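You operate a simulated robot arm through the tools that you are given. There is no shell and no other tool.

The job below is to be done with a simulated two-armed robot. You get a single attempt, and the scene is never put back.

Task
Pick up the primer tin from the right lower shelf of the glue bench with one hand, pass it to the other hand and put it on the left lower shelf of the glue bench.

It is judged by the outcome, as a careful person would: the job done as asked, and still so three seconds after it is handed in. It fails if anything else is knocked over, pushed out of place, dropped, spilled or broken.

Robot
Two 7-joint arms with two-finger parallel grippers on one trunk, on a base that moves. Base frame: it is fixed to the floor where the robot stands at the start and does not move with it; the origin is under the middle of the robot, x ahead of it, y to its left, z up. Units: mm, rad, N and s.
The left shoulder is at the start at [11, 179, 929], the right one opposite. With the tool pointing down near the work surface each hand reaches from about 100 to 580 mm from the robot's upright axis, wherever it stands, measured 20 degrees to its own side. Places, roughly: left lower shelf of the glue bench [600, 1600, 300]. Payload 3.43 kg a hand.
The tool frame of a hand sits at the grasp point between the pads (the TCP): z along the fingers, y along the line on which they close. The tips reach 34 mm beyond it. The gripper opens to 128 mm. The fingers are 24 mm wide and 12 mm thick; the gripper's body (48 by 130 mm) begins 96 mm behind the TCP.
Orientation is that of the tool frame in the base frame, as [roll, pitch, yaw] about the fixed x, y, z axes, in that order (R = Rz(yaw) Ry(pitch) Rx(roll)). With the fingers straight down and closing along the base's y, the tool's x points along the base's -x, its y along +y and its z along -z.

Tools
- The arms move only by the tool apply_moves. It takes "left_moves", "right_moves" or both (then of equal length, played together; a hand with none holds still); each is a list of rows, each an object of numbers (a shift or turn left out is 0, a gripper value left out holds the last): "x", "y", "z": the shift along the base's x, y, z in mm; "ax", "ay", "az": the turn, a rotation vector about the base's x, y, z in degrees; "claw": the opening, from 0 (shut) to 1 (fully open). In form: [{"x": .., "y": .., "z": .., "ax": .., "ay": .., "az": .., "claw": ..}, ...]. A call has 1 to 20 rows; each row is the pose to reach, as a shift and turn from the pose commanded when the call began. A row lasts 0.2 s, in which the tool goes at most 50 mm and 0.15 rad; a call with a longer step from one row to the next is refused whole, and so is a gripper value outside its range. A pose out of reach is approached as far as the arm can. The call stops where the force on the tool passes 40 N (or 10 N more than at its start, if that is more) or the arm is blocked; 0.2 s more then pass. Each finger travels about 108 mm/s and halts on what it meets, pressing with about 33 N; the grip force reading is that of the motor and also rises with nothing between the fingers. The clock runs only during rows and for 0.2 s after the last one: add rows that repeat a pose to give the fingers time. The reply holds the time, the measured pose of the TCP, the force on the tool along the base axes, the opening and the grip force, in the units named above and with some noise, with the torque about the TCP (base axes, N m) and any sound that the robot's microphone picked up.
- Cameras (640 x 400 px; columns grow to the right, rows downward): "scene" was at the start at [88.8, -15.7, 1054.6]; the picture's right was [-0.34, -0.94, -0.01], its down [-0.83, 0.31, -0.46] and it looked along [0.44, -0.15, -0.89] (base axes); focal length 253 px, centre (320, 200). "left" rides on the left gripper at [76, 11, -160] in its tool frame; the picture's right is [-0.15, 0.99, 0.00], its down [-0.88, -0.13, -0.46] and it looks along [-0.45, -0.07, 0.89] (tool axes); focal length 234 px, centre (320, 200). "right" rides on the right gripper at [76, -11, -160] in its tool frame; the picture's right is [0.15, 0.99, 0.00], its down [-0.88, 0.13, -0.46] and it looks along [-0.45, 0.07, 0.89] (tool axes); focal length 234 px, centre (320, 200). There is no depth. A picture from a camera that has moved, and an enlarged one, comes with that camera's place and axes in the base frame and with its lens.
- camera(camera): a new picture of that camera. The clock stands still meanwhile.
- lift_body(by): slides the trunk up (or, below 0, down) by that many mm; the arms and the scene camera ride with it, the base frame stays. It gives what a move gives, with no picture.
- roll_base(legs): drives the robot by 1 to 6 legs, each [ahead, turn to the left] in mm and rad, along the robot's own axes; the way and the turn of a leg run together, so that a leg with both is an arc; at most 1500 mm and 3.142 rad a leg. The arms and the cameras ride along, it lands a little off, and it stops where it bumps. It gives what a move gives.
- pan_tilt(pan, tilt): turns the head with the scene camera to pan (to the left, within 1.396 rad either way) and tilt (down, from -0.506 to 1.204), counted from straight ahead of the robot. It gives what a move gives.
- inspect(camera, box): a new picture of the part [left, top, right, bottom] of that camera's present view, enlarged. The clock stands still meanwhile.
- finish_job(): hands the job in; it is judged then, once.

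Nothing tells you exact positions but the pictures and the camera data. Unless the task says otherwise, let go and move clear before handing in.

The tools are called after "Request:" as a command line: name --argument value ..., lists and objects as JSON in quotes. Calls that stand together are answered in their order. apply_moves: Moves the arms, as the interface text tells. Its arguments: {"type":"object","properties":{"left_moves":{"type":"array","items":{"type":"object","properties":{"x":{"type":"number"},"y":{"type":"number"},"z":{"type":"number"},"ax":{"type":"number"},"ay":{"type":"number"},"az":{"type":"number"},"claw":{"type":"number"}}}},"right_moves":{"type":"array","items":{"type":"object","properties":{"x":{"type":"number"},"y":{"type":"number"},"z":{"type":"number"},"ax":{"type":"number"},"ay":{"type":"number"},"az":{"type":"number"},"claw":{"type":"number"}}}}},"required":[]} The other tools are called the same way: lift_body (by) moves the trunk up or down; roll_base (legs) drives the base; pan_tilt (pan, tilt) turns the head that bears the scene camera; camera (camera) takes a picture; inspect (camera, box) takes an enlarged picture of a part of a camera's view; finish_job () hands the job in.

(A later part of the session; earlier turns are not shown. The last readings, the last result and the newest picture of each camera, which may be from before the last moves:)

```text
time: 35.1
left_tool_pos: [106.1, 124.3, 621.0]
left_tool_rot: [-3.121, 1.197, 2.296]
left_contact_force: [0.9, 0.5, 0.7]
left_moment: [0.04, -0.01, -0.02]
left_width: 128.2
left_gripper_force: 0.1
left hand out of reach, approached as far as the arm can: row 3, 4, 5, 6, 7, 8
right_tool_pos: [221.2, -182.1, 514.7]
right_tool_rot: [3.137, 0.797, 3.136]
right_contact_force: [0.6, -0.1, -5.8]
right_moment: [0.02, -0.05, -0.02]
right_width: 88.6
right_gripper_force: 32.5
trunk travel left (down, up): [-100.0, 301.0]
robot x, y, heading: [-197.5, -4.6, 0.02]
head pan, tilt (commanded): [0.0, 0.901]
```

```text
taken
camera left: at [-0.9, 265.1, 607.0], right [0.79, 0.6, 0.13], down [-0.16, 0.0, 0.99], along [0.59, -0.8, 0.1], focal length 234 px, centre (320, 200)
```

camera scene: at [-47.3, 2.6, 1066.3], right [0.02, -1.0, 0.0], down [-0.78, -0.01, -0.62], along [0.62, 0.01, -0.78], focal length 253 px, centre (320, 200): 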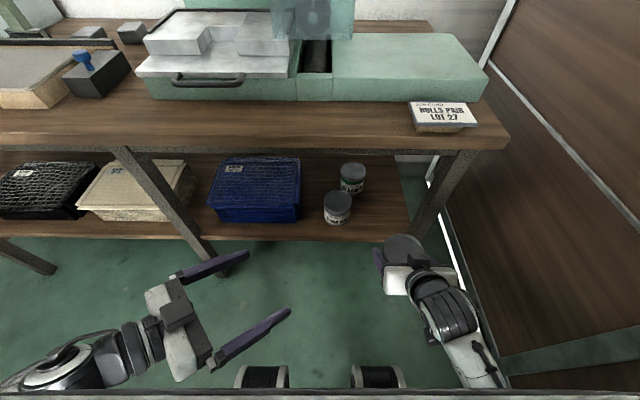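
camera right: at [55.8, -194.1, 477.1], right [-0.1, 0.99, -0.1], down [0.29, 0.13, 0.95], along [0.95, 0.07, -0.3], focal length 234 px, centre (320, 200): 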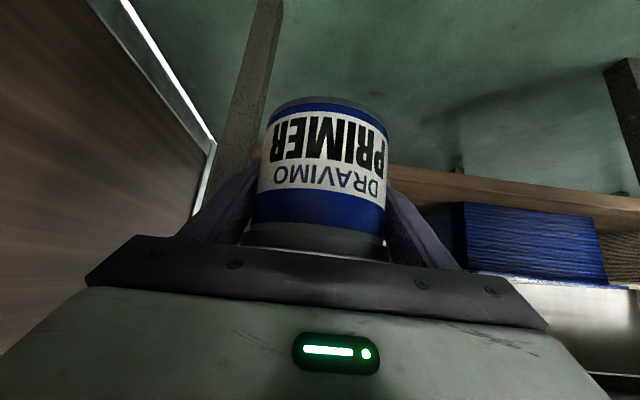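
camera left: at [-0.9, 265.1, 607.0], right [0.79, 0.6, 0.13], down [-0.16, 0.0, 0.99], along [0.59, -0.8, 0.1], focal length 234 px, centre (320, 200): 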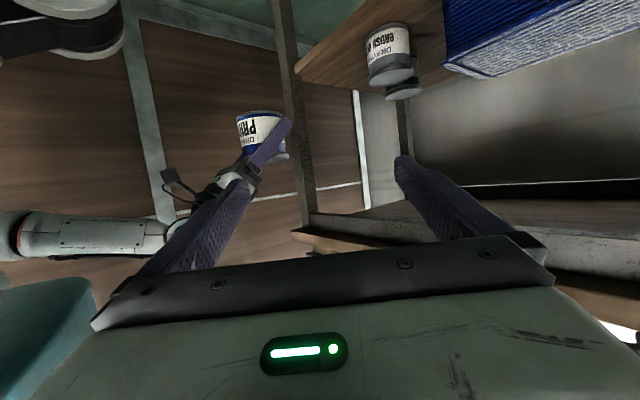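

The left hand is oriented correctly (pointing forward-right, about 21° down). Now I'll bring the right hand with the tin to the middle, turned 40° to the left.

Request:
apply_moves --right_moves '[{"x": -1, "y": 10, "z": 5, "az": 2}, {"x": -2, "y": 30, "z": 12, "az": 7}, {"x": -3, "y": 53, "z": 19, "az": 13}, {"x": -4, "y": 77, "z": 26, "az": 19}, {"x": -5, "y": 101, "z": 33, "az": 25}, {"x": -6, "y": 124, "z": 40, "az": 31}, {"x": -7, "y": 142, "z": 46, "az": 36}, {"x": -7, "y": 153, "z": 46, "az": 40}, {"x": -7, "y": 153, "z": 46, "az": 40}, {"x": -7, "y": 153, "z": 46, "az": 40}]'

Request:
camera --camera "scene"

Request:
camera --camera "left"

Request:
camera --camera "right"

```text
time: 37.3
left_tool_pos: [107.3, 124.1, 619.0]
left_tool_rot: [-3.12, 1.195, 2.296]
left_contact_force: [0.7, 0.0, 0.1]
left_moment: [0.02, 0.01, 0.01]
left_width: 127.9
left_gripper_force: 0.0
right_tool_pos: [215.2, -30.3, 559.8]
right_tool_rot: [3.137, 0.798, -2.447]
right_contact_force: [0.3, -0.6, -5.2]
right_moment: [0.04, -0.05, 0.0]
right_width: 88.6
right_gripper_force: 33.4
trunk travel left (down, up): [-100.0, 301.0]
robot x, y, heading: [-192.0, -1.3, 0.016]
head pan, tilt (commanded): [0.0, 0.901]
```

```text
taken
camera scene: at [-47.2, 2.7, 1066.3], right [0.02, -1.0, 0.0], down [-0.78, -0.01, -0.62], along [0.62, 0.01, -0.78], focal length 253 px, centre (320, 200)
```

scene: 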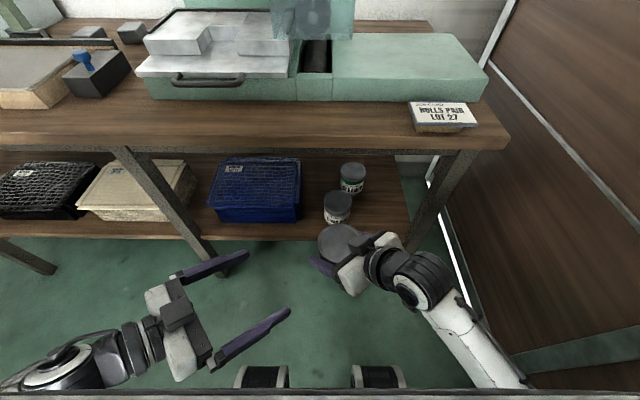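

```text
taken
camera left: at [-1.0, 265.0, 607.0], right [0.79, 0.6, 0.13], down [-0.16, 0.0, 0.99], along [0.6, -0.8, 0.09], focal length 234 px, centre (320, 200)
```

left: 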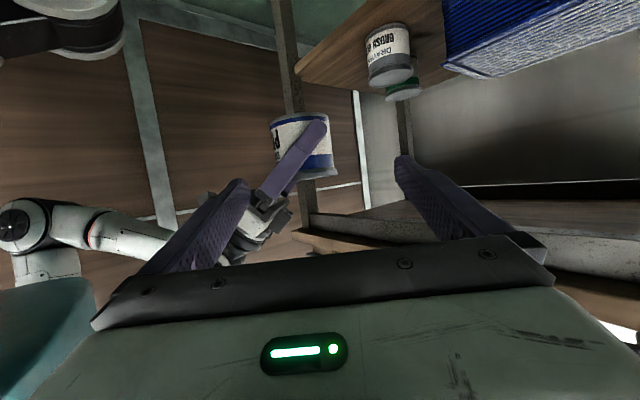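

```text
taken
camera right: at [94.5, -146.8, 618.2], right [-0.71, 0.69, -0.1], down [0.14, 0.28, 0.95], along [0.69, 0.66, -0.3], focal length 234 px, centre (320, 200)
```

right: 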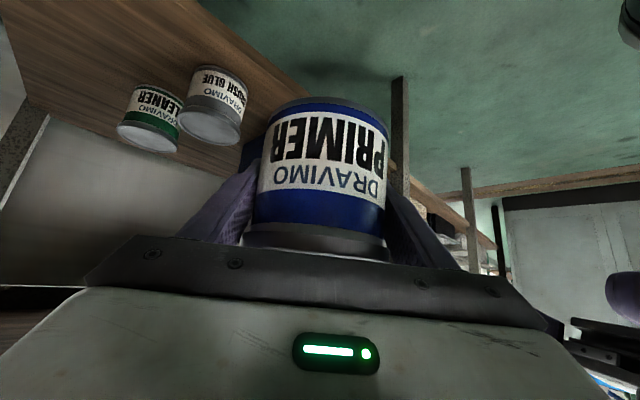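

Both hands are in position for the approach. I'll zoom the left camera to check where the tin sits relative to the left hand's approach line.

Request:
inspect --camera "left" --box '[220, 80, 420, 220]'

Request:
inspect --camera "scene" --box '[280, 190, 440, 310]'

```text
2.86 times, centred on (320, 150) of left
camera zoom: at [-1.0, 265.0, 607.0], right [0.79, 0.6, 0.13], down [-0.16, 0.0, 0.99], along [0.6, -0.8, 0.09], focal length 669 px, centre (320, 343)
```

zoom: 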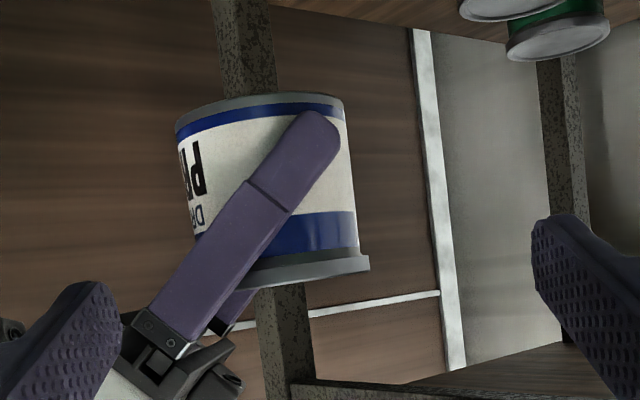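

```text
3.33 times, centred on (360, 250) of scene
camera zoom: at [-47.2, 2.7, 1066.3], right [0.02, -1.0, 0.0], down [-0.78, -0.01, -0.62], along [0.62, 0.01, -0.78], focal length 844 px, centre (187, 33)
```

zoom: 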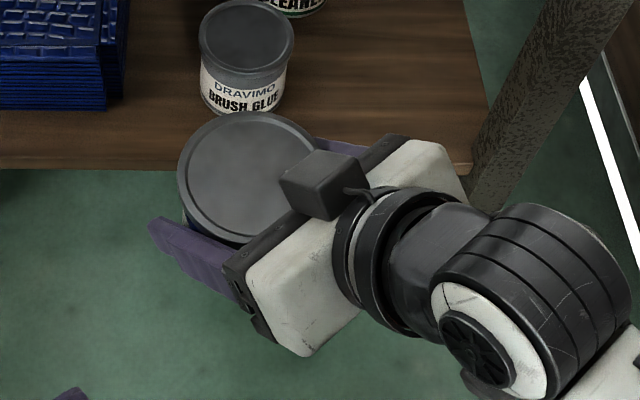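

The left camera suggests the tin sits slightly closer to the right palm than its grasp point. I'll zoom the right camera to measure that offset properly.

Request:
inspect --camera "right" --box '[220, 80, 420, 280]'

Request:
inspect --camera "scene" --box '[300, 210, 380, 270]'

```text
2.00 times, centred on (320, 180) of right
camera zoom: at [94.5, -146.8, 618.2], right [-0.71, 0.69, -0.1], down [0.14, 0.28, 0.95], along [0.69, 0.66, -0.3], focal length 468 px, centre (320, 240)
```

zoom: 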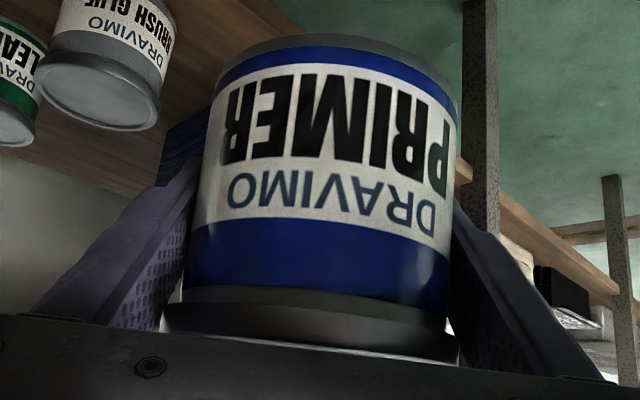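

```text
6.67 times, centred on (340, 240) of scene
camera zoom: at [-47.2, 2.7, 1066.3], right [0.02, -1.0, 0.0], down [-0.78, -0.01, -0.62], along [0.62, 0.01, -0.78], focal length 1688 px, centre (187, -67)
```

zoom: 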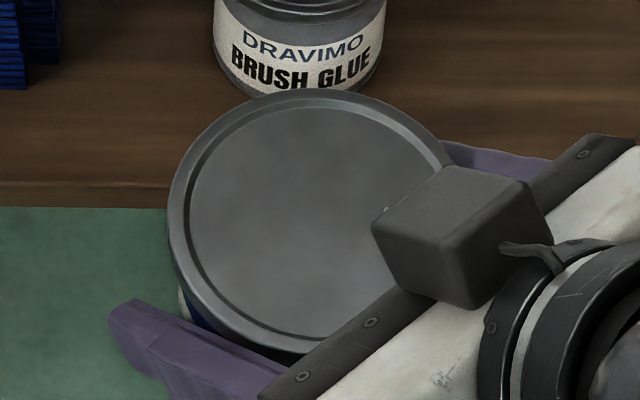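

Combining the three views puts the tin centre near [210.5, -35], about 8 mm toward the right palm, with its base at z≈510. I'll line up the left hand sideways and then come in along its own axis to about 90 mm short.

Request:
apply_moves --left_moves '[{"x": -9, "y": -8, "z": 2}, {"x": -18.7, "y": -15.9, "z": 4}, {"x": -6, "y": -31, "z": -4}, {"x": 7, "y": -46, "z": -11}, {"x": 20, "y": -62, "z": -19}, {"x": 33, "y": -77, "z": -27}, {"x": 46, "y": -92, "z": -35}, {"x": 46, "y": -92, "z": -35}]'

Request:
camera --camera "left"

Request:
inspect --camera "scene" --box '[160, 190, 480, 390]'

```text
time: 39.1
left_tool_pos: [152.3, 34.1, 583.2]
left_tool_rot: [-3.121, 1.195, 2.297]
left_contact_force: [0.2, -1.2, 0.2]
left_moment: [-0.01, 0.0, 0.05]
left_width: 128.0
left_gripper_force: 0.0
right_tool_pos: [214.8, -30.1, 559.8]
right_tool_rot: [3.137, 0.799, -2.449]
right_contact_force: [0.0, 1.2, -5.5]
right_moment: [0.02, -0.07, 0.01]
right_width: 88.5
right_gripper_force: 33.3
trunk travel left (down, up): [-100.0, 301.0]
robot x, y, heading: [-190.6, -3.3, 0.015]
head pan, tilt (commanded): [0.0, 0.901]
```

```text
taken
camera left: at [44.7, 174.4, 571.0], right [0.79, 0.6, 0.13], down [-0.16, 0.0, 0.99], along [0.59, -0.8, 0.09], focal length 234 px, centre (320, 200)
```

left: 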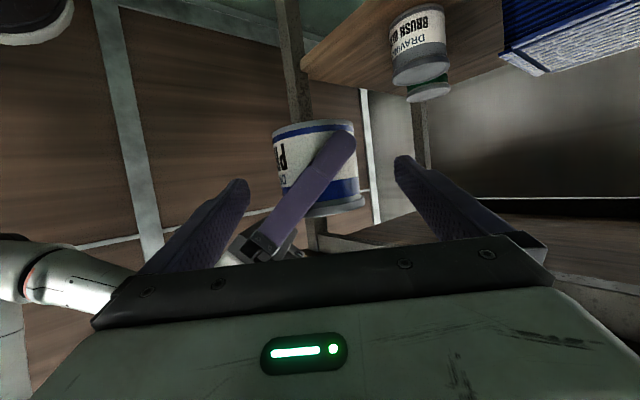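

```text
2.00 times, centred on (320, 290) of scene
camera zoom: at [-47.2, 2.7, 1066.3], right [0.02, -1.0, 0.0], down [-0.78, -0.01, -0.62], along [0.62, 0.01, -0.78], focal length 506 px, centre (320, 20)
```

zoom: 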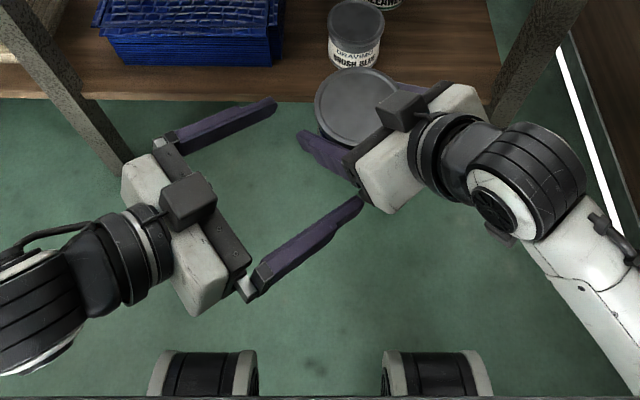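

The left hand is on line, with the fingers well below the right palm. I'll zoom the left camera for a last centring check before the final approach.

Request:
inspect --camera "left" --box '[230, 100, 410, 230]'

```text
3.08 times, centred on (320, 165) of left
camera zoom: at [44.7, 174.4, 571.0], right [0.79, 0.6, 0.13], down [-0.16, 0.0, 0.99], along [0.59, -0.8, 0.09], focal length 720 px, centre (320, 308)
```

zoom: 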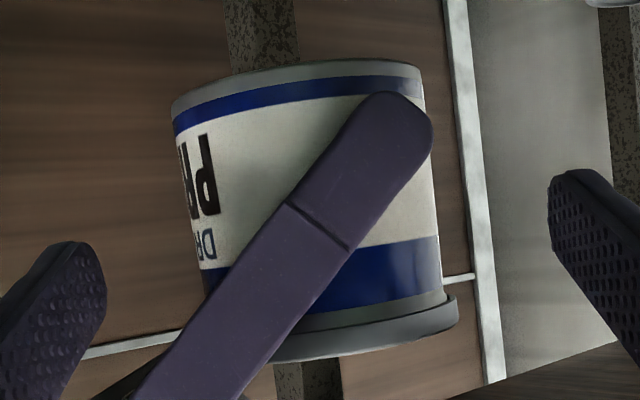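

The tin looks about 3–6 mm off the left hand's centre line, so I'll correct by 3 mm and complete the approach with the left gripper open.

Request:
apply_moves --left_moves '[{"x": 8, "y": -14, "z": -6, "claw": 0.96}, {"x": 19, "y": -28, "z": -13}, {"x": 31, "y": -42, "z": -20}, {"x": 43, "y": -56, "z": -26}, {"x": 50, "y": -65, "z": -31}, {"x": 55.5, "y": -71, "z": -33}, {"x": 55.5, "y": -71, "z": -33}]'

Request:
camera --camera "left"

Request:
inspect --camera "scene" --box '[200, 190, 440, 340]'

Request:
camera --camera "right"

```text
time: 40.7
left_tool_pos: [206.6, -36.5, 550.0]
left_tool_rot: [-3.12, 1.195, 2.297]
left_contact_force: [0.4, 0.0, 0.0]
left_moment: [0.0, -0.01, 0.02]
left_width: 122.7
left_gripper_force: 0.0
right_tool_pos: [214.5, -30.0, 561.1]
right_tool_rot: [3.137, 0.798, -2.449]
right_contact_force: [0.2, 1.1, -5.5]
right_moment: [0.01, -0.02, -0.01]
right_width: 88.5
right_gripper_force: 32.9
trunk travel left (down, up): [-100.0, 301.0]
robot x, y, heading: [-197.0, -4.0, 0.017]
head pan, tilt (commanded): [0.0, 0.901]
```

```text
taken
camera left: at [100.6, 103.9, 537.3], right [0.79, 0.6, 0.13], down [-0.16, 0.0, 0.99], along [0.6, -0.8, 0.09], focal length 234 px, centre (320, 200)
```

left: 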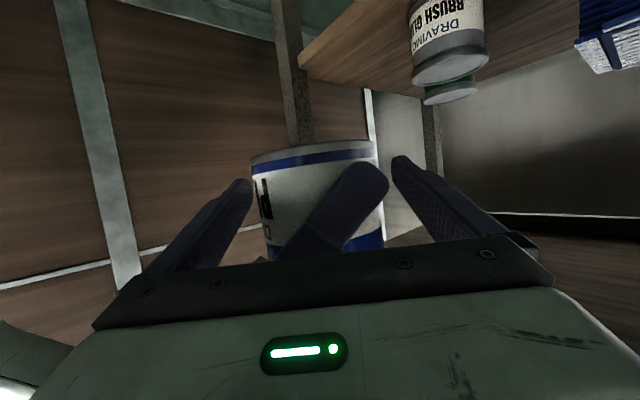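

```text
2.67 times, centred on (320, 265) of scene
camera zoom: at [-47.2, 2.7, 1066.3], right [0.02, -1.0, 0.0], down [-0.78, -0.01, -0.62], along [0.62, 0.01, -0.78], focal length 675 px, centre (320, 27)
```

zoom: 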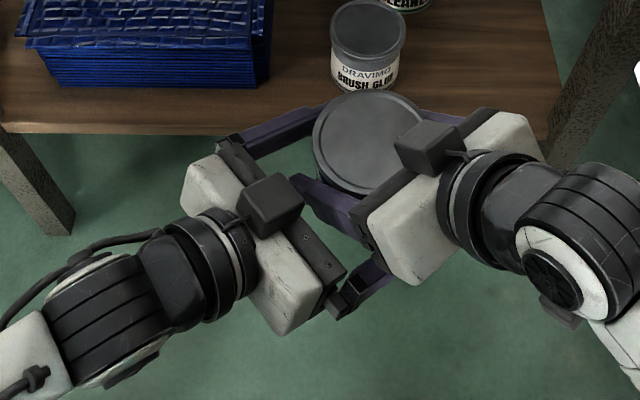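

```text
taken
camera right: at [94.4, -146.7, 618.2], right [-0.71, 0.69, -0.1], down [0.14, 0.28, 0.95], along [0.69, 0.66, -0.3], focal length 234 px, centre (320, 200)
```

right: 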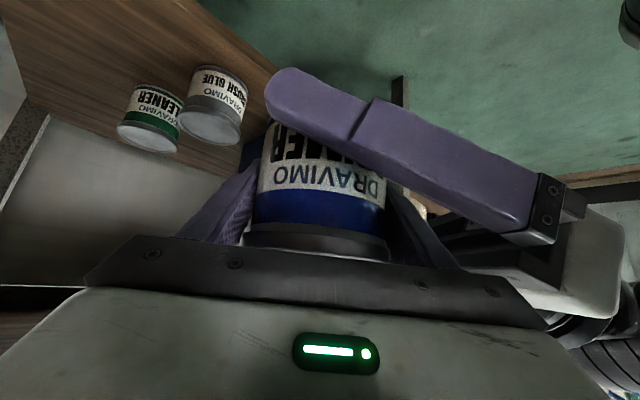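

Both hands now straddle the tin at right angles with no contact forces. I'll close the left gripper while the right still holds.

Request:
apply_moves --left_moves '[{"claw": 0.8}, {"claw": 0.72}, {"claw": 0.0}, {"claw": 0.0}, {"claw": 0.0}, {"claw": 0.0}]'

Request:
camera --camera "left"

Request:
inspect --camera "scene" --box '[200, 190, 440, 340]'

```text
time: 42.1
left_tool_pos: [206.0, -38.1, 550.0]
left_tool_rot: [-3.113, 1.198, 2.302]
left_contact_force: [-6.2, -5.2, 1.8]
left_moment: [-0.18, 0.22, 0.0]
left_width: 88.5
left_gripper_force: 32.7
right_tool_pos: [216.5, -30.6, 561.6]
right_tool_rot: [3.136, 0.8, -2.448]
right_contact_force: [7.9, 7.1, -7.5]
right_moment: [0.32, -0.44, 0.03]
right_width: 88.5
right_gripper_force: 33.2
trunk travel left (down, up): [-100.0, 301.0]
robot x, y, heading: [-193.4, -2.8, 0.015]
head pan, tilt (commanded): [0.0, 0.901]
```

```text
taken
camera left: at [100.0, 103.3, 537.4], right [0.79, 0.6, 0.13], down [-0.16, 0.0, 0.99], along [0.59, -0.8, 0.1], focal length 234 px, centre (320, 200)
```

left: 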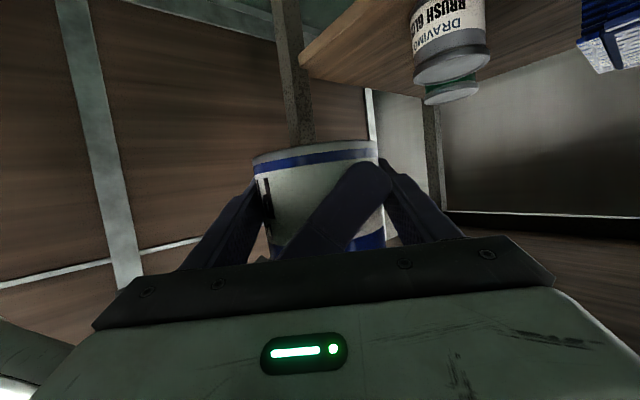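

```text
2.67 times, centred on (320, 265) of scene
camera zoom: at [-47.2, 2.7, 1066.3], right [0.02, -1.0, 0.0], down [-0.78, -0.01, -0.62], along [0.62, 0.01, -0.78], focal length 675 px, centre (320, 27)
```

zoom: 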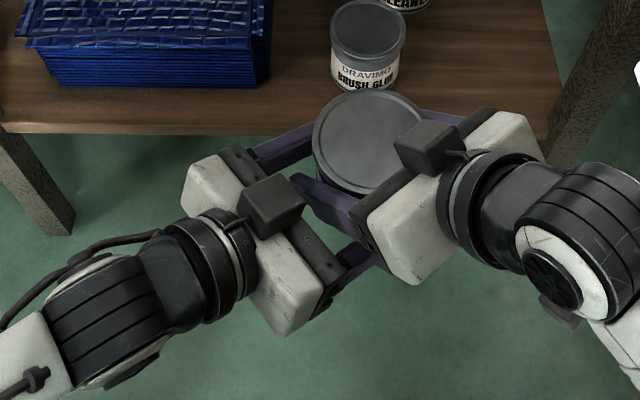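

The left hand now grips the tin at 88.5 mm with 33 N, with only a small 8 N mutual pull. I'll open the right fingers slightly to hand it over.

Request:
apply_moves --right_moves '[{"claw": 0.76}, {"claw": 0.82}, {"claw": 0.88}, {"claw": 0.88}]'

Request:
inspect --camera "scene" --box '[200, 190, 440, 340]'

Request:
camera --camera "right"

```text
time: 43.1
left_tool_pos: [208.6, -38.2, 550.7]
left_tool_rot: [-3.122, 1.195, 2.298]
left_contact_force: [0.3, -0.2, 0.2]
left_moment: [-0.03, 0.03, 0.0]
left_width: 88.8
left_gripper_force: 33.3
right_tool_pos: [213.7, -29.9, 560.3]
right_tool_rot: [3.137, 0.798, -2.45]
right_contact_force: [0.4, 0.4, -1.0]
right_moment: [-0.01, -0.01, 0.02]
right_width: 112.7
right_gripper_force: 0.1
trunk travel left (down, up): [-100.0, 301.0]
robot x, y, heading: [-193.7, -4.2, 0.016]
head pan, tilt (commanded): [0.0, 0.901]
```

```text
2.67 times, centred on (320, 265) of scene
camera zoom: at [-47.2, 2.7, 1066.3], right [0.02, -1.0, 0.0], down [-0.78, -0.01, -0.62], along [0.62, 0.01, -0.78], focal length 675 px, centre (320, 27)
```

zoom: 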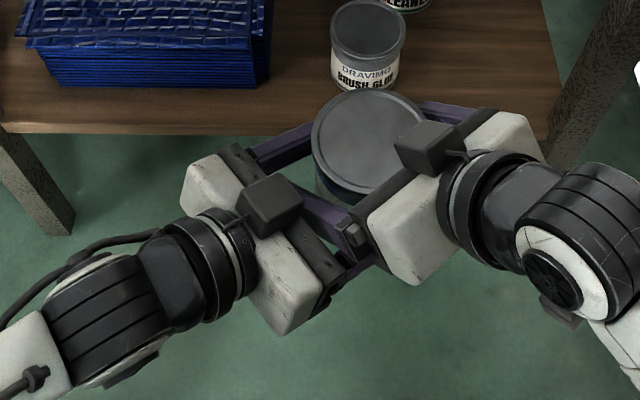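

```text
taken
camera right: at [94.5, -146.7, 618.2], right [-0.71, 0.69, -0.1], down [0.14, 0.28, 0.95], along [0.69, 0.66, -0.3], focal length 234 px, centre (320, 200)
```

right: 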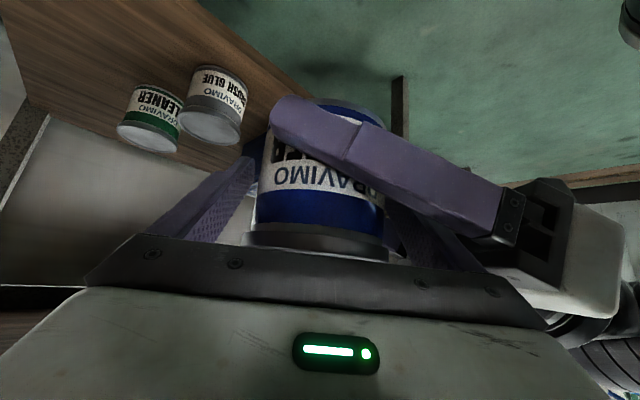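

The tin stayed put when the right hand opened, though the left force reading does not show its weight yet. I'll hold still a moment and read again.

Request:
apply_moves --left_moves '[{"x": 0}, {"x": 0}, {"x": 0}]'

Request:
inspect --camera "right" --box '[180, 80, 500, 280]'

Request:
camera --camera "left"

```text
time: 43.9
left_tool_pos: [207.9, -36.3, 549.7]
left_tool_rot: [-3.119, 1.195, 2.298]
left_contact_force: [0.4, -0.5, 0.3]
left_moment: [-0.01, -0.04, 0.01]
left_width: 88.8
left_gripper_force: 33.2
right_tool_pos: [214.7, -29.1, 559.8]
right_tool_rot: [3.136, 0.799, -2.449]
right_contact_force: [-0.1, 0.5, -0.7]
right_moment: [-0.02, -0.02, 0.03]
right_width: 112.8
right_gripper_force: 0.0
trunk travel left (down, up): [-100.0, 301.0]
robot x, y, heading: [-191.5, -3.1, 0.015]
head pan, tilt (commanded): [0.0, 0.901]
```

```text
2.00 times, centred on (340, 180) of right
camera zoom: at [94.5, -146.7, 618.3], right [-0.71, 0.69, -0.1], down [0.14, 0.28, 0.95], along [0.69, 0.66, -0.3], focal length 468 px, centre (280, 240)
```

zoom: 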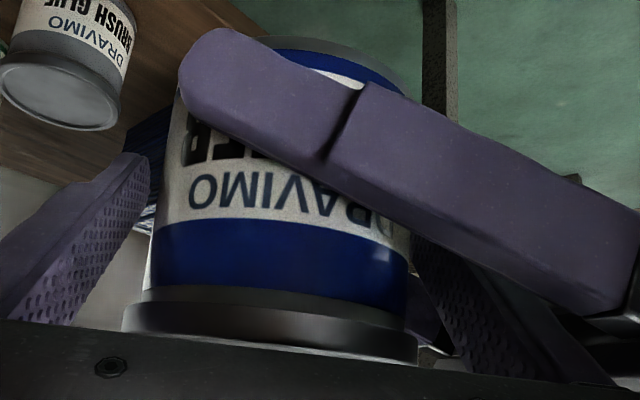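

```text
taken
camera left: at [100.5, 104.0, 537.3], right [0.79, 0.6, 0.13], down [-0.16, 0.0, 0.99], along [0.6, -0.8, 0.09], focal length 234 px, centre (320, 200)
```

left: 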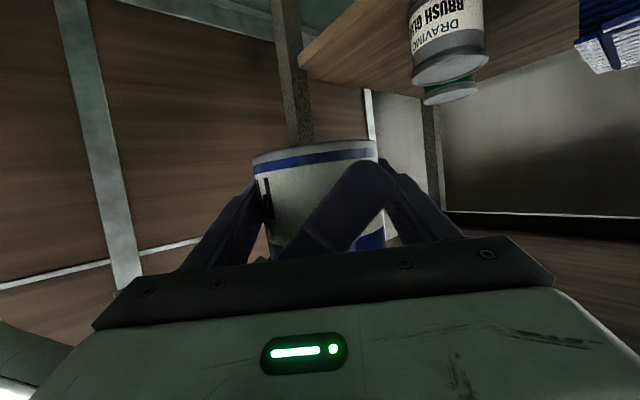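

Both camera views show the left hand holding the tin firmly and the right fingers clear of it on both sides. I'll draw the right hand back along its own finger axis, slowly at first.

Request:
apply_moves --right_moves '[{"x": -4, "y": -3.5, "z": 5}, {"x": -11, "y": -9, "z": 14}, {"x": -19, "y": -16, "z": 24}, {"x": -30, "y": -25, "z": 38}, {"x": -41, "y": -34, "z": 52}, {"x": -52, "y": -43, "z": 66}, {"x": -63, "y": -52, "z": 80}, {"x": -70, "y": -58, "z": 89}, {"x": -70, "y": -58, "z": 89}]'

Request:
camera --camera "scene"

Request:
camera --camera "right"

Request:
camera --camera "left"

```text
time: 45.9
left_tool_pos: [207.8, -37.4, 550.5]
left_tool_rot: [-3.122, 1.196, 2.298]
left_contact_force: [0.0, 0.2, 0.1]
left_moment: [-0.01, 0.02, 0.0]
left_width: 88.8
left_gripper_force: 32.9
right_tool_pos: [168.7, -77.3, 633.1]
right_tool_rot: [3.136, 0.798, -2.448]
right_contact_force: [0.1, -1.0, 0.3]
right_moment: [0.0, 0.03, 0.0]
right_width: 112.5
right_gripper_force: 0.1
right hand out of reach, approached as far as the arm can: row 7, 8, 9
trunk travel left (down, up): [-100.0, 301.0]
robot x, y, heading: [-194.2, -3.0, 0.014]
head pan, tilt (commanded): [0.0, 0.901]
```

```text
taken
camera scene: at [-47.2, 2.7, 1066.3], right [0.02, -1.0, 0.0], down [-0.78, -0.01, -0.62], along [0.62, 0.01, -0.78], focal length 253 px, centre (320, 200)
```

scene: 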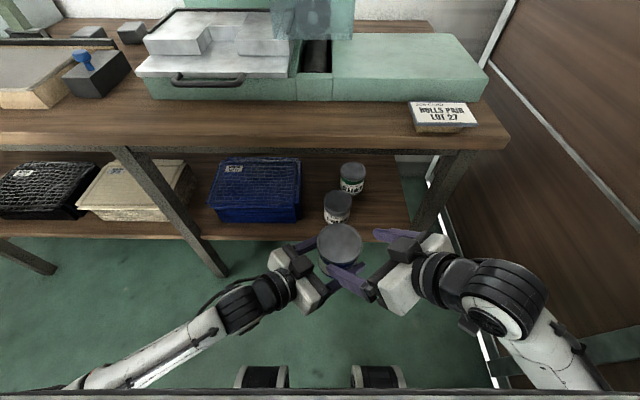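

```text
taken
camera right: at [48.1, -194.8, 692.1], right [-0.71, 0.69, -0.1], down [0.14, 0.28, 0.95], along [0.69, 0.66, -0.3], focal length 234 px, centre (320, 200)
```

right: 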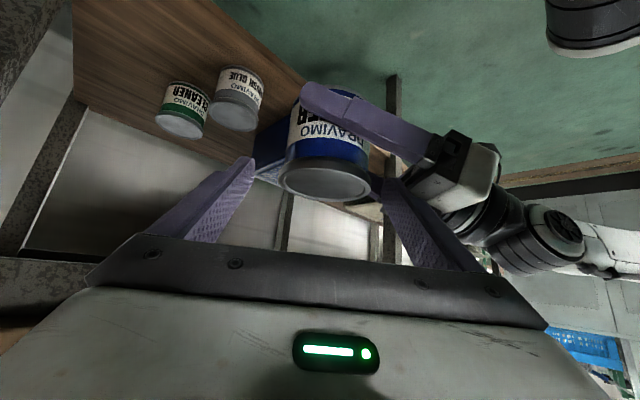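

```text
taken
camera left: at [100.5, 104.0, 537.3], right [0.79, 0.6, 0.13], down [-0.16, 0.0, 0.99], along [0.6, -0.8, 0.09], focal length 234 px, centre (320, 200)
```

left: 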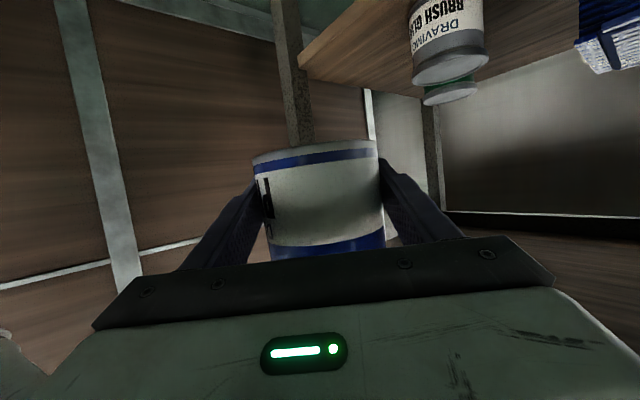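

The handover worked: the left hand alone holds the tin and the right fingers are just above the lid. Next I'll lift the right hand a bit more and move it away to the right.

Request:
apply_moves --right_moves '[{"x": 10, "y": -10, "z": 10}, {"x": 15, "y": -25, "z": 25}, {"x": 20, "y": -45, "z": 40, "az": -5}, {"x": 25, "y": -70, "z": 45, "az": -12}, {"x": 30, "y": -95, "z": 45, "az": -19}, {"x": 35, "y": -115, "z": 45, "az": -26}, {"x": 40, "y": -130, "z": 45, "az": -33}, {"x": 45, "y": -140, "z": 45, "az": -40}, {"x": 45, "y": -140, "z": 45, "az": -40}]'

Request:
camera --camera "scene"

```text
time: 47.9
left_tool_pos: [208.2, -37.0, 550.0]
left_tool_rot: [-3.121, 1.196, 2.299]
left_contact_force: [-0.6, -0.4, 0.1]
left_moment: [0.02, 0.0, 0.01]
left_width: 88.6
left_gripper_force: 32.8
right_tool_pos: [234.3, -219.5, 666.3]
right_tool_rot: [3.138, 0.797, 3.134]
right_contact_force: [0.2, 0.7, 0.8]
right_moment: [-0.01, -0.03, -0.02]
right_width: 112.6
right_gripper_force: 0.0
right hand out of reach, approached as far as the arm can: row 2, 3, 4, 5, 6, 7, 8, 9
trunk travel left (down, up): [-100.0, 301.0]
robot x, y, heading: [-192.6, -5.3, 0.013]
head pan, tilt (commanded): [0.0, 0.901]
```

```text
taken
camera scene: at [-47.2, 2.7, 1066.3], right [0.02, -1.0, 0.0], down [-0.78, -0.01, -0.62], along [0.62, 0.01, -0.78], focal length 253 px, centre (320, 200)
```

scene: 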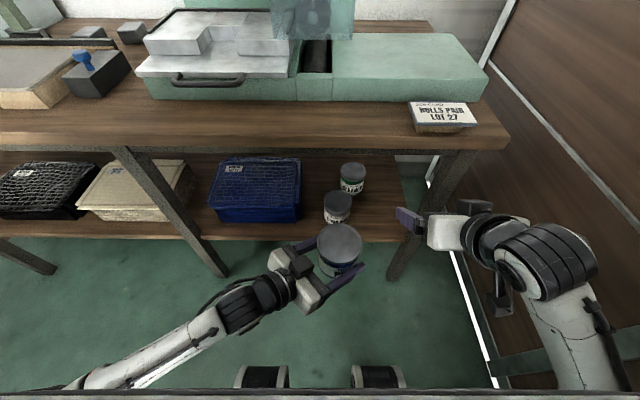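

The right hand is clear and the left holds the tin. A cabinet stands near y≈1790, in front of the left end of the bench, so space there is tight. I'll tuck both arms in before driving.

Request:
apply_moves --left_moves '[{"x": -5, "y": 6}, {"x": -14, "y": 16}, {"x": -24, "y": 28}, {"x": -34, "y": 40}, {"x": -44, "y": 52}, {"x": -54, "y": 64}, {"x": -63, "y": 74}, {"x": -70, "y": 80}, {"x": -70, "y": 80}]' --right_moves '[{"x": -20, "y": -3, "ay": 4}, {"x": -45, "y": -8, "ay": 10}, {"x": -70, "y": -14, "ay": 16}, {"x": -95, "y": -20, "ay": 22}, {"x": -120, "y": -27, "ay": 28}, {"x": -140, "y": -34, "ay": 34}, {"x": -155, "y": -40, "ay": 40}, {"x": -165, "y": -45, "ay": 45}, {"x": -165, "y": -45, "ay": 45}]'

Request:
camera --camera "scene"

Request:
pan_tilt --pan 1.3 --tilt 0.7

Request:
camera --camera "scene"

```text
time: 49.9
left_tool_pos: [137.6, 42.2, 552.7]
left_tool_rot: [-3.121, 1.196, 2.295]
left_contact_force: [-0.2, 0.4, 0.5]
left_moment: [0.02, -0.01, -0.01]
left_width: 88.8
left_gripper_force: 32.8
right_tool_pos: [88.4, -267.2, 664.5]
right_tool_rot: [-3.141, 0.011, 3.139]
right_contact_force: [-0.1, -0.2, 0.1]
right_moment: [0.0, 0.01, -0.02]
right_width: 112.9
right_gripper_force: 0.0
right hand out of reach, approached as far as the arm can: row 1, 2, 3, 4, 5, 6, 7, 8, 9
trunk travel left (down, up): [-100.0, 301.0]
robot x, y, heading: [-190.7, -3.5, 0.016]
head pan, tilt (commanded): [0.0, 0.901]
```

```text
taken
camera scene: at [-47.3, 2.7, 1066.3], right [0.02, -1.0, 0.0], down [-0.78, -0.01, -0.62], along [0.62, 0.01, -0.78], focal length 253 px, centre (320, 200)
```

scene: 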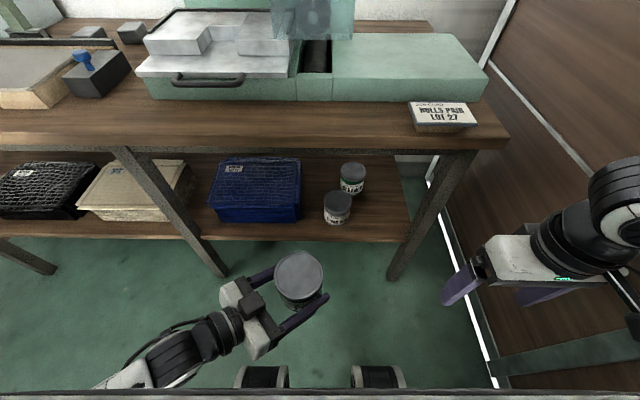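

```text
time: 51.4
left_tool_pos: [137.9, 41.3, 551.0]
left_tool_rot: [-3.122, 1.195, 2.298]
left_contact_force: [-0.3, -0.4, -0.4]
left_moment: [-0.01, -0.04, 0.02]
left_width: 88.4
left_gripper_force: 33.1
right_tool_pos: [88.9, -266.2, 665.5]
right_tool_rot: [3.14, 0.01, 3.137]
right_contact_force: [-0.8, 0.3, -0.1]
right_moment: [-0.01, 0.03, 0.02]
right_width: 112.7
right_gripper_force: 0.1
trunk travel left (down, up): [-100.0, 301.0]
robot x, y, heading: [-194.4, 2.2, 0.015]
head pan, tilt (commanded): [1.3, 0.7]
```

```text
taken
camera scene: at [-101.4, 83.6, 1082.5], right [0.97, -0.25, 0.0], down [-0.16, -0.62, -0.76], along [0.19, 0.74, -0.64], focal length 253 px, centre (320, 200)
```

scene: 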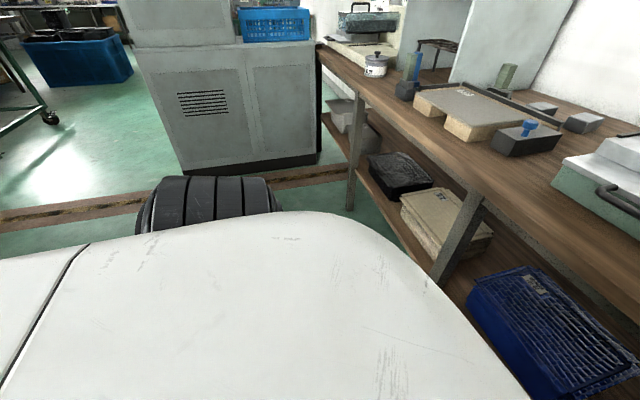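

The tin is tucked close and both hands are inside the turning circle with the bench about 550 mm from the axis. I'll turn left in two steps, checking between them.

Request:
roll_base --legs '[[0, 0.6]]'

Request:
camera --camera "scene"

Request:
pan_tilt --pan 0.0 --tilt 0.8

Request:
camera --camera "scene"

```text
time: 53.4
left_tool_pos: [56.3, 220.7, 552.5]
left_tool_rot: [-3.122, 1.196, 2.899]
left_contact_force: [-0.5, -0.9, 0.1]
left_moment: [-0.01, -0.01, -0.02]
left_width: 88.7
left_gripper_force: 33.3
right_tool_pos: [188.1, -62.0, 664.8]
right_tool_rot: [3.141, 0.007, -2.542]
right_contact_force: [0.3, 1.0, 0.9]
right_moment: [0.03, 0.02, 0.02]
right_width: 112.4
right_gripper_force: 0.1
trunk travel left (down, up): [-100.0, 301.0]
robot x, y, heading: [-191.7, -2.2, 0.623]
head pan, tilt (commanded): [1.3, 0.7]
```

```text
taken
camera scene: at [-164.8, 120.8, 1082.5], right [0.94, 0.34, 0.0], down [0.22, -0.61, -0.76], along [-0.26, 0.72, -0.64], focal length 253 px, centre (320, 200)
```

scene: 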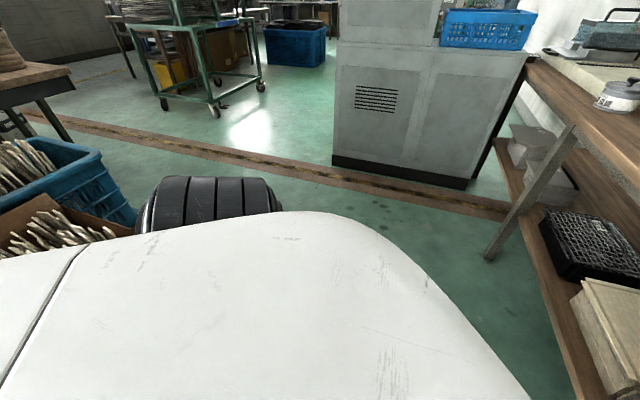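

```text
time: 54.9
left_tool_pos: [53.8, 222.1, 552.1]
left_tool_rot: [-3.119, 1.195, 2.899]
left_contact_force: [-0.1, -0.2, -0.1]
left_moment: [0.01, 0.01, -0.01]
left_width: 88.7
left_gripper_force: 33.2
right_tool_pos: [189.6, -61.1, 665.4]
right_tool_rot: [3.14, 0.011, -2.542]
right_contact_force: [1.1, -0.7, 0.6]
right_moment: [0.02, 0.02, -0.04]
right_width: 112.5
right_gripper_force: 0.0
trunk travel left (down, up): [-100.0, 301.0]
robot x, y, heading: [-194.8, -1.2, 0.617]
head pan, tilt (commanded): [0.0, 0.799]
```

```text
taken
camera scene: at [-70.1, 87.8, 1074.2], right [0.58, -0.81, 0.0], down [-0.58, -0.42, -0.7], along [0.57, 0.4, -0.72], focal length 253 px, centre (320, 200)
```

scene: 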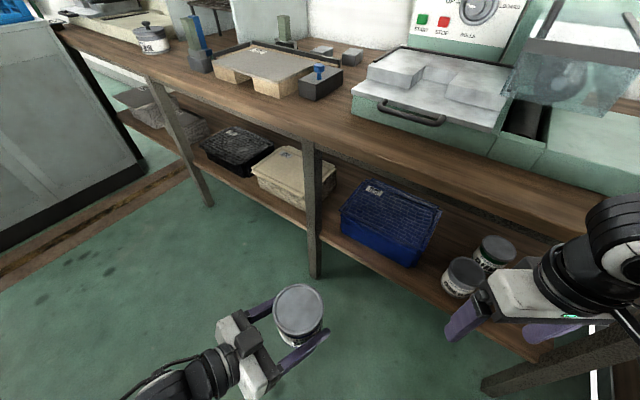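

There is a crate and table more than a metre behind-left, but the way along the bench looks open. I'll finish the turn to face along +y and look ahead.

Request:
roll_base --legs '[[0, 0.95]]'

Request:
pan_tilt --pan 0.0 --tilt 0.6

Request:
camera --camera "scene"

Request:
pan_tilt --pan -0.6 --tilt 0.6

Request:
camera --camera "scene"

```text
time: 56.4
left_tool_pos: [-32.4, 290.6, 547.8]
left_tool_rot: [-3.111, 1.194, -3.052]
left_contact_force: [-0.4, 0.4, 0.7]
left_moment: [0.04, 0.04, -0.02]
left_width: 88.9
left_gripper_force: 33.4
right_tool_pos: [183.8, 62.3, 667.3]
right_tool_rot: [-3.133, 0.004, -2.223]
right_contact_force: [0.4, -0.3, -0.6]
right_moment: [-0.01, 0.0, -0.02]
right_width: 112.7
right_gripper_force: 0.0
trunk travel left (down, up): [-100.0, 301.0]
robot x, y, heading: [-195.9, 0.1, 0.937]
head pan, tilt (commanded): [0.0, 0.799]
stopped in leg 1: the robot was blocked; the commanded pose is now the measured one
```

```text
time: 57.2
left_tool_pos: [-32.3, 288.8, 550.9]
left_tool_rot: [-3.111, 1.198, -3.056]
left_contact_force: [-0.3, -0.2, 0.5]
left_moment: [-0.01, -0.04, 0.01]
left_width: 88.7
left_gripper_force: 33.3
right_tool_pos: [184.4, 59.6, 665.7]
right_tool_rot: [-3.132, 0.002, -2.224]
right_contact_force: [-0.3, 0.4, 0.2]
right_moment: [-0.01, 0.04, -0.01]
right_width: 112.2
right_gripper_force: 0.1
trunk travel left (down, up): [-100.0, 301.0]
robot x, y, heading: [-195.3, -1.4, 0.934]
head pan, tilt (commanded): [0.0, 0.6]
```

```text
taken
camera scene: at [-106.7, 130.3, 1091.6], right [0.81, -0.59, 0.01], down [-0.33, -0.46, -0.83], along [0.49, 0.66, -0.56], focal length 253 px, centre (320, 200)
```

scene: 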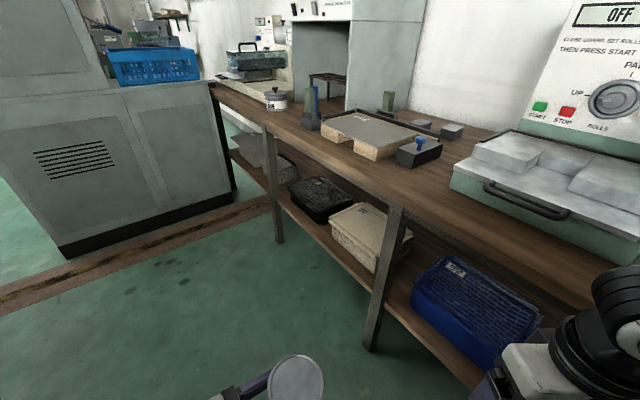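

```text
time: 58.2
left_tool_pos: [-30.6, 289.5, 551.9]
left_tool_rot: [-3.115, 1.2, -3.058]
left_contact_force: [-0.2, 0.0, -0.1]
left_moment: [-0.01, 0.01, 0.01]
left_width: 88.8
left_gripper_force: 33.2
right_tool_pos: [182.9, 60.8, 666.1]
right_tool_rot: [-3.132, 0.005, -2.225]
right_contact_force: [1.2, 0.5, -0.2]
right_moment: [0.02, 0.0, -0.02]
right_width: 112.3
right_gripper_force: 0.1
trunk travel left (down, up): [-100.0, 301.0]
robot x, y, heading: [-195.1, -1.8, 0.941]
head pan, tilt (commanded): [-0.6, 0.6]
```

```text
taken
camera scene: at [-75.9, 87.9, 1092.0], right [0.33, -0.94, 0.0], down [-0.53, -0.19, -0.83], along [0.78, 0.27, -0.56], focal length 253 px, centre (320, 200)
```

scene: 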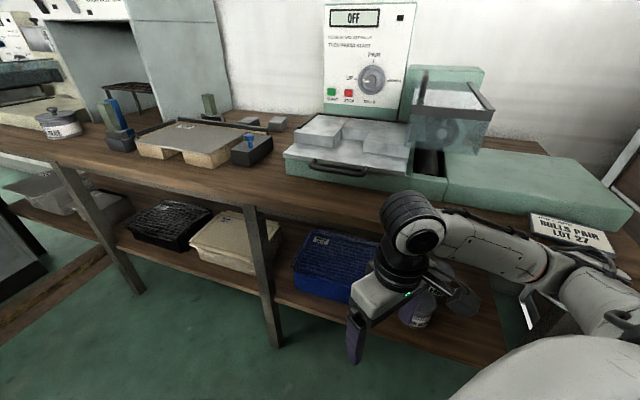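

The turn stopped early at heading 0.94 because something blocked the robot. Before moving again I'll look all around to find what it touched.

Request:
pan_tilt --pan -1.39 --tilt 0.7

Request:
camera --camera "scene"

Request:
pan_tilt --pan 1.39 --tilt 0.7

Request:
camera --camera "scene"

Request:
camera --camera "right"

Request:
camera --camera "left"

```text
time: 59.3
left_tool_pos: [-31.5, 288.3, 551.0]
left_tool_rot: [-3.115, 1.201, -3.058]
left_contact_force: [-0.5, 0.2, -0.3]
left_moment: [0.01, -0.01, 0.02]
left_width: 88.7
left_gripper_force: 33.2
right_tool_pos: [183.6, 59.8, 666.7]
right_tool_rot: [-3.131, 0.005, -2.228]
right_contact_force: [0.6, 0.9, 0.5]
right_moment: [0.02, -0.01, -0.03]
right_width: 112.3
right_gripper_force: 0.0
trunk travel left (down, up): [-100.0, 301.0]
robot x, y, heading: [-194.9, -1.4, 0.936]
head pan, tilt (commanded): [-1.389, 0.7]
```

```text
taken
camera scene: at [-82.9, 21.3, 1083.5], right [-0.44, -0.9, 0.0], down [-0.57, 0.28, -0.77], along [0.69, -0.33, -0.64], focal length 253 px, centre (320, 200)
```

scene: 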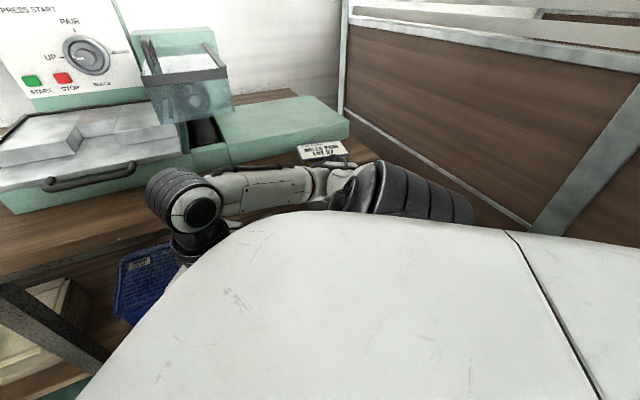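

```text
time: 61.8
left_tool_pos: [-31.9, 288.7, 551.0]
left_tool_rot: [-3.118, 1.2, -3.061]
left_contact_force: [0.0, -0.2, -0.4]
left_moment: [-0.04, 0.0, -0.04]
left_width: 89.0
left_gripper_force: 33.4
right_tool_pos: [183.0, 59.0, 666.9]
right_tool_rot: [-3.134, 0.005, -2.225]
right_contact_force: [-0.5, 0.4, -0.3]
right_moment: [0.0, -0.02, 0.03]
right_width: 112.7
right_gripper_force: 0.0
trunk travel left (down, up): [-100.0, 301.0]
robot x, y, heading: [-195.6, -1.8, 0.937]
head pan, tilt (commanded): [1.389, 0.7]
```

```text
taken
camera scene: at [-217.7, 120.0, 1082.2], right [0.73, 0.69, 0.0], down [0.45, -0.47, -0.76], along [-0.52, 0.56, -0.65], focal length 253 px, centre (320, 200)
```

scene: 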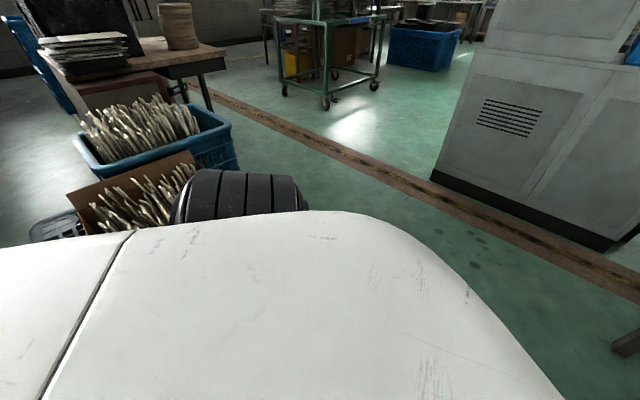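

```text
taken
camera right: at [144.7, -7.6, 826.4], right [-0.87, 0.49, -0.01], down [0.43, 0.78, 0.46], along [0.23, 0.4, -0.89], focal length 234 px, centre (320, 200)
```

right: 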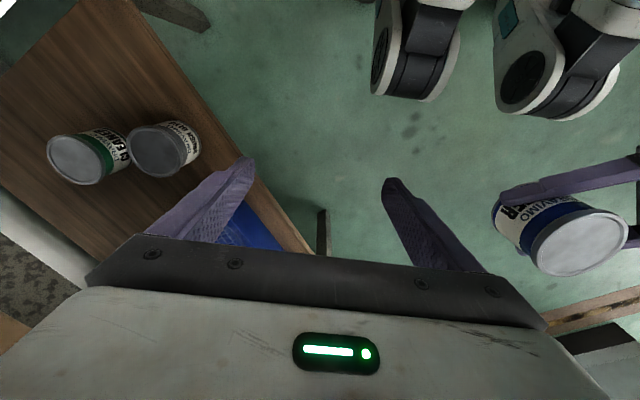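

```text
taken
camera left: at [-209.7, 288.7, 537.7], right [-0.01, 0.99, 0.13], down [-0.1, -0.13, 0.99], along [1.0, -0.01, 0.1], focal length 234 px, centre (320, 200)
```

left: 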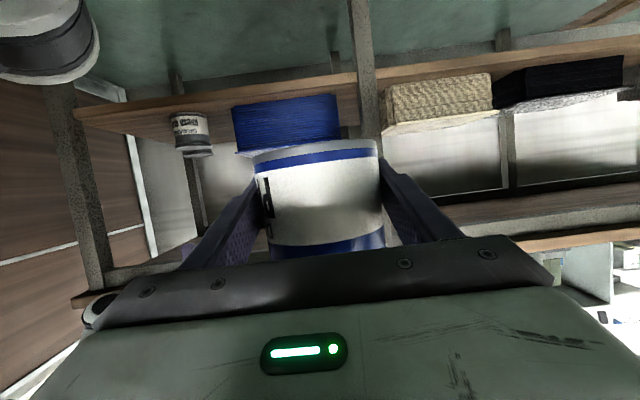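

The right elbow sticks out toward the bench's front edge, close to the job card, and is the likely contact. I'll zoom in on that spot before doing anything.

Request:
pan_tilt --pan -1.2 --tilt 0.6

Request:
camera --camera "scene"

Request:
inspect --camera "scene" --box '[180, 110, 460, 290]'

```text
time: 64.1
left_tool_pos: [-32.1, 288.6, 551.2]
left_tool_rot: [-3.116, 1.202, -3.059]
left_contact_force: [-0.9, 0.1, -0.2]
left_moment: [-0.02, -0.01, -0.01]
left_width: 88.8
left_gripper_force: 32.7
right_tool_pos: [183.4, 59.7, 666.4]
right_tool_rot: [-3.131, 0.005, -2.224]
right_contact_force: [0.3, 1.1, 0.0]
right_moment: [0.02, 0.02, 0.01]
right_width: 112.8
right_gripper_force: 0.1
trunk travel left (down, up): [-100.0, 301.0]
robot x, y, heading: [-194.4, -2.7, 0.937]
head pan, tilt (commanded): [-1.201, 0.6]
```

```text
taken
camera scene: at [-74.2, 35.1, 1092.1], right [-0.26, -0.97, 0.0], down [-0.54, 0.15, -0.83], along [0.8, -0.21, -0.56], focal length 253 px, centre (320, 200)
```

scene: 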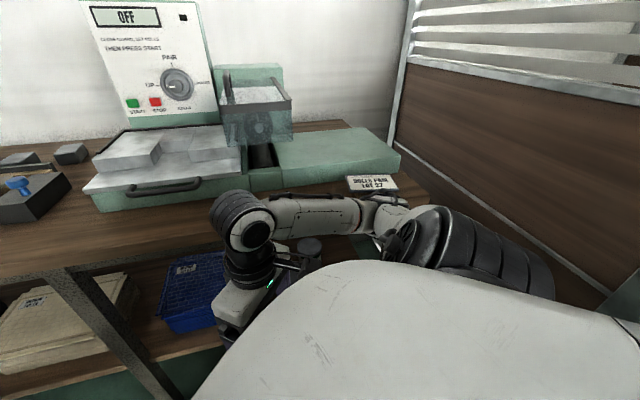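

```text
2.22 times, centred on (320, 200) of scene
camera zoom: at [-74.2, 35.1, 1092.1], right [-0.26, -0.97, 0.0], down [-0.54, 0.15, -0.83], along [0.8, -0.21, -0.56], focal length 563 px, centre (320, 200)
```

zoom: 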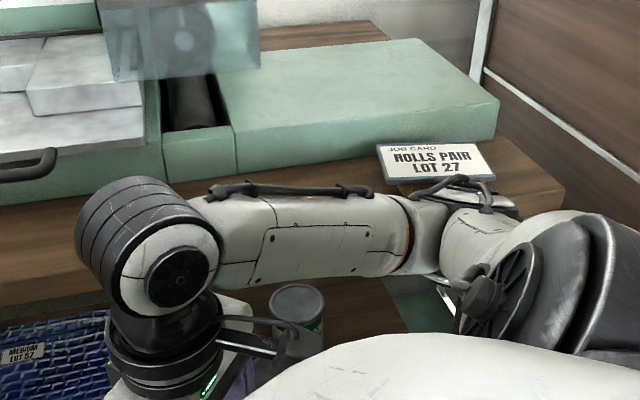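

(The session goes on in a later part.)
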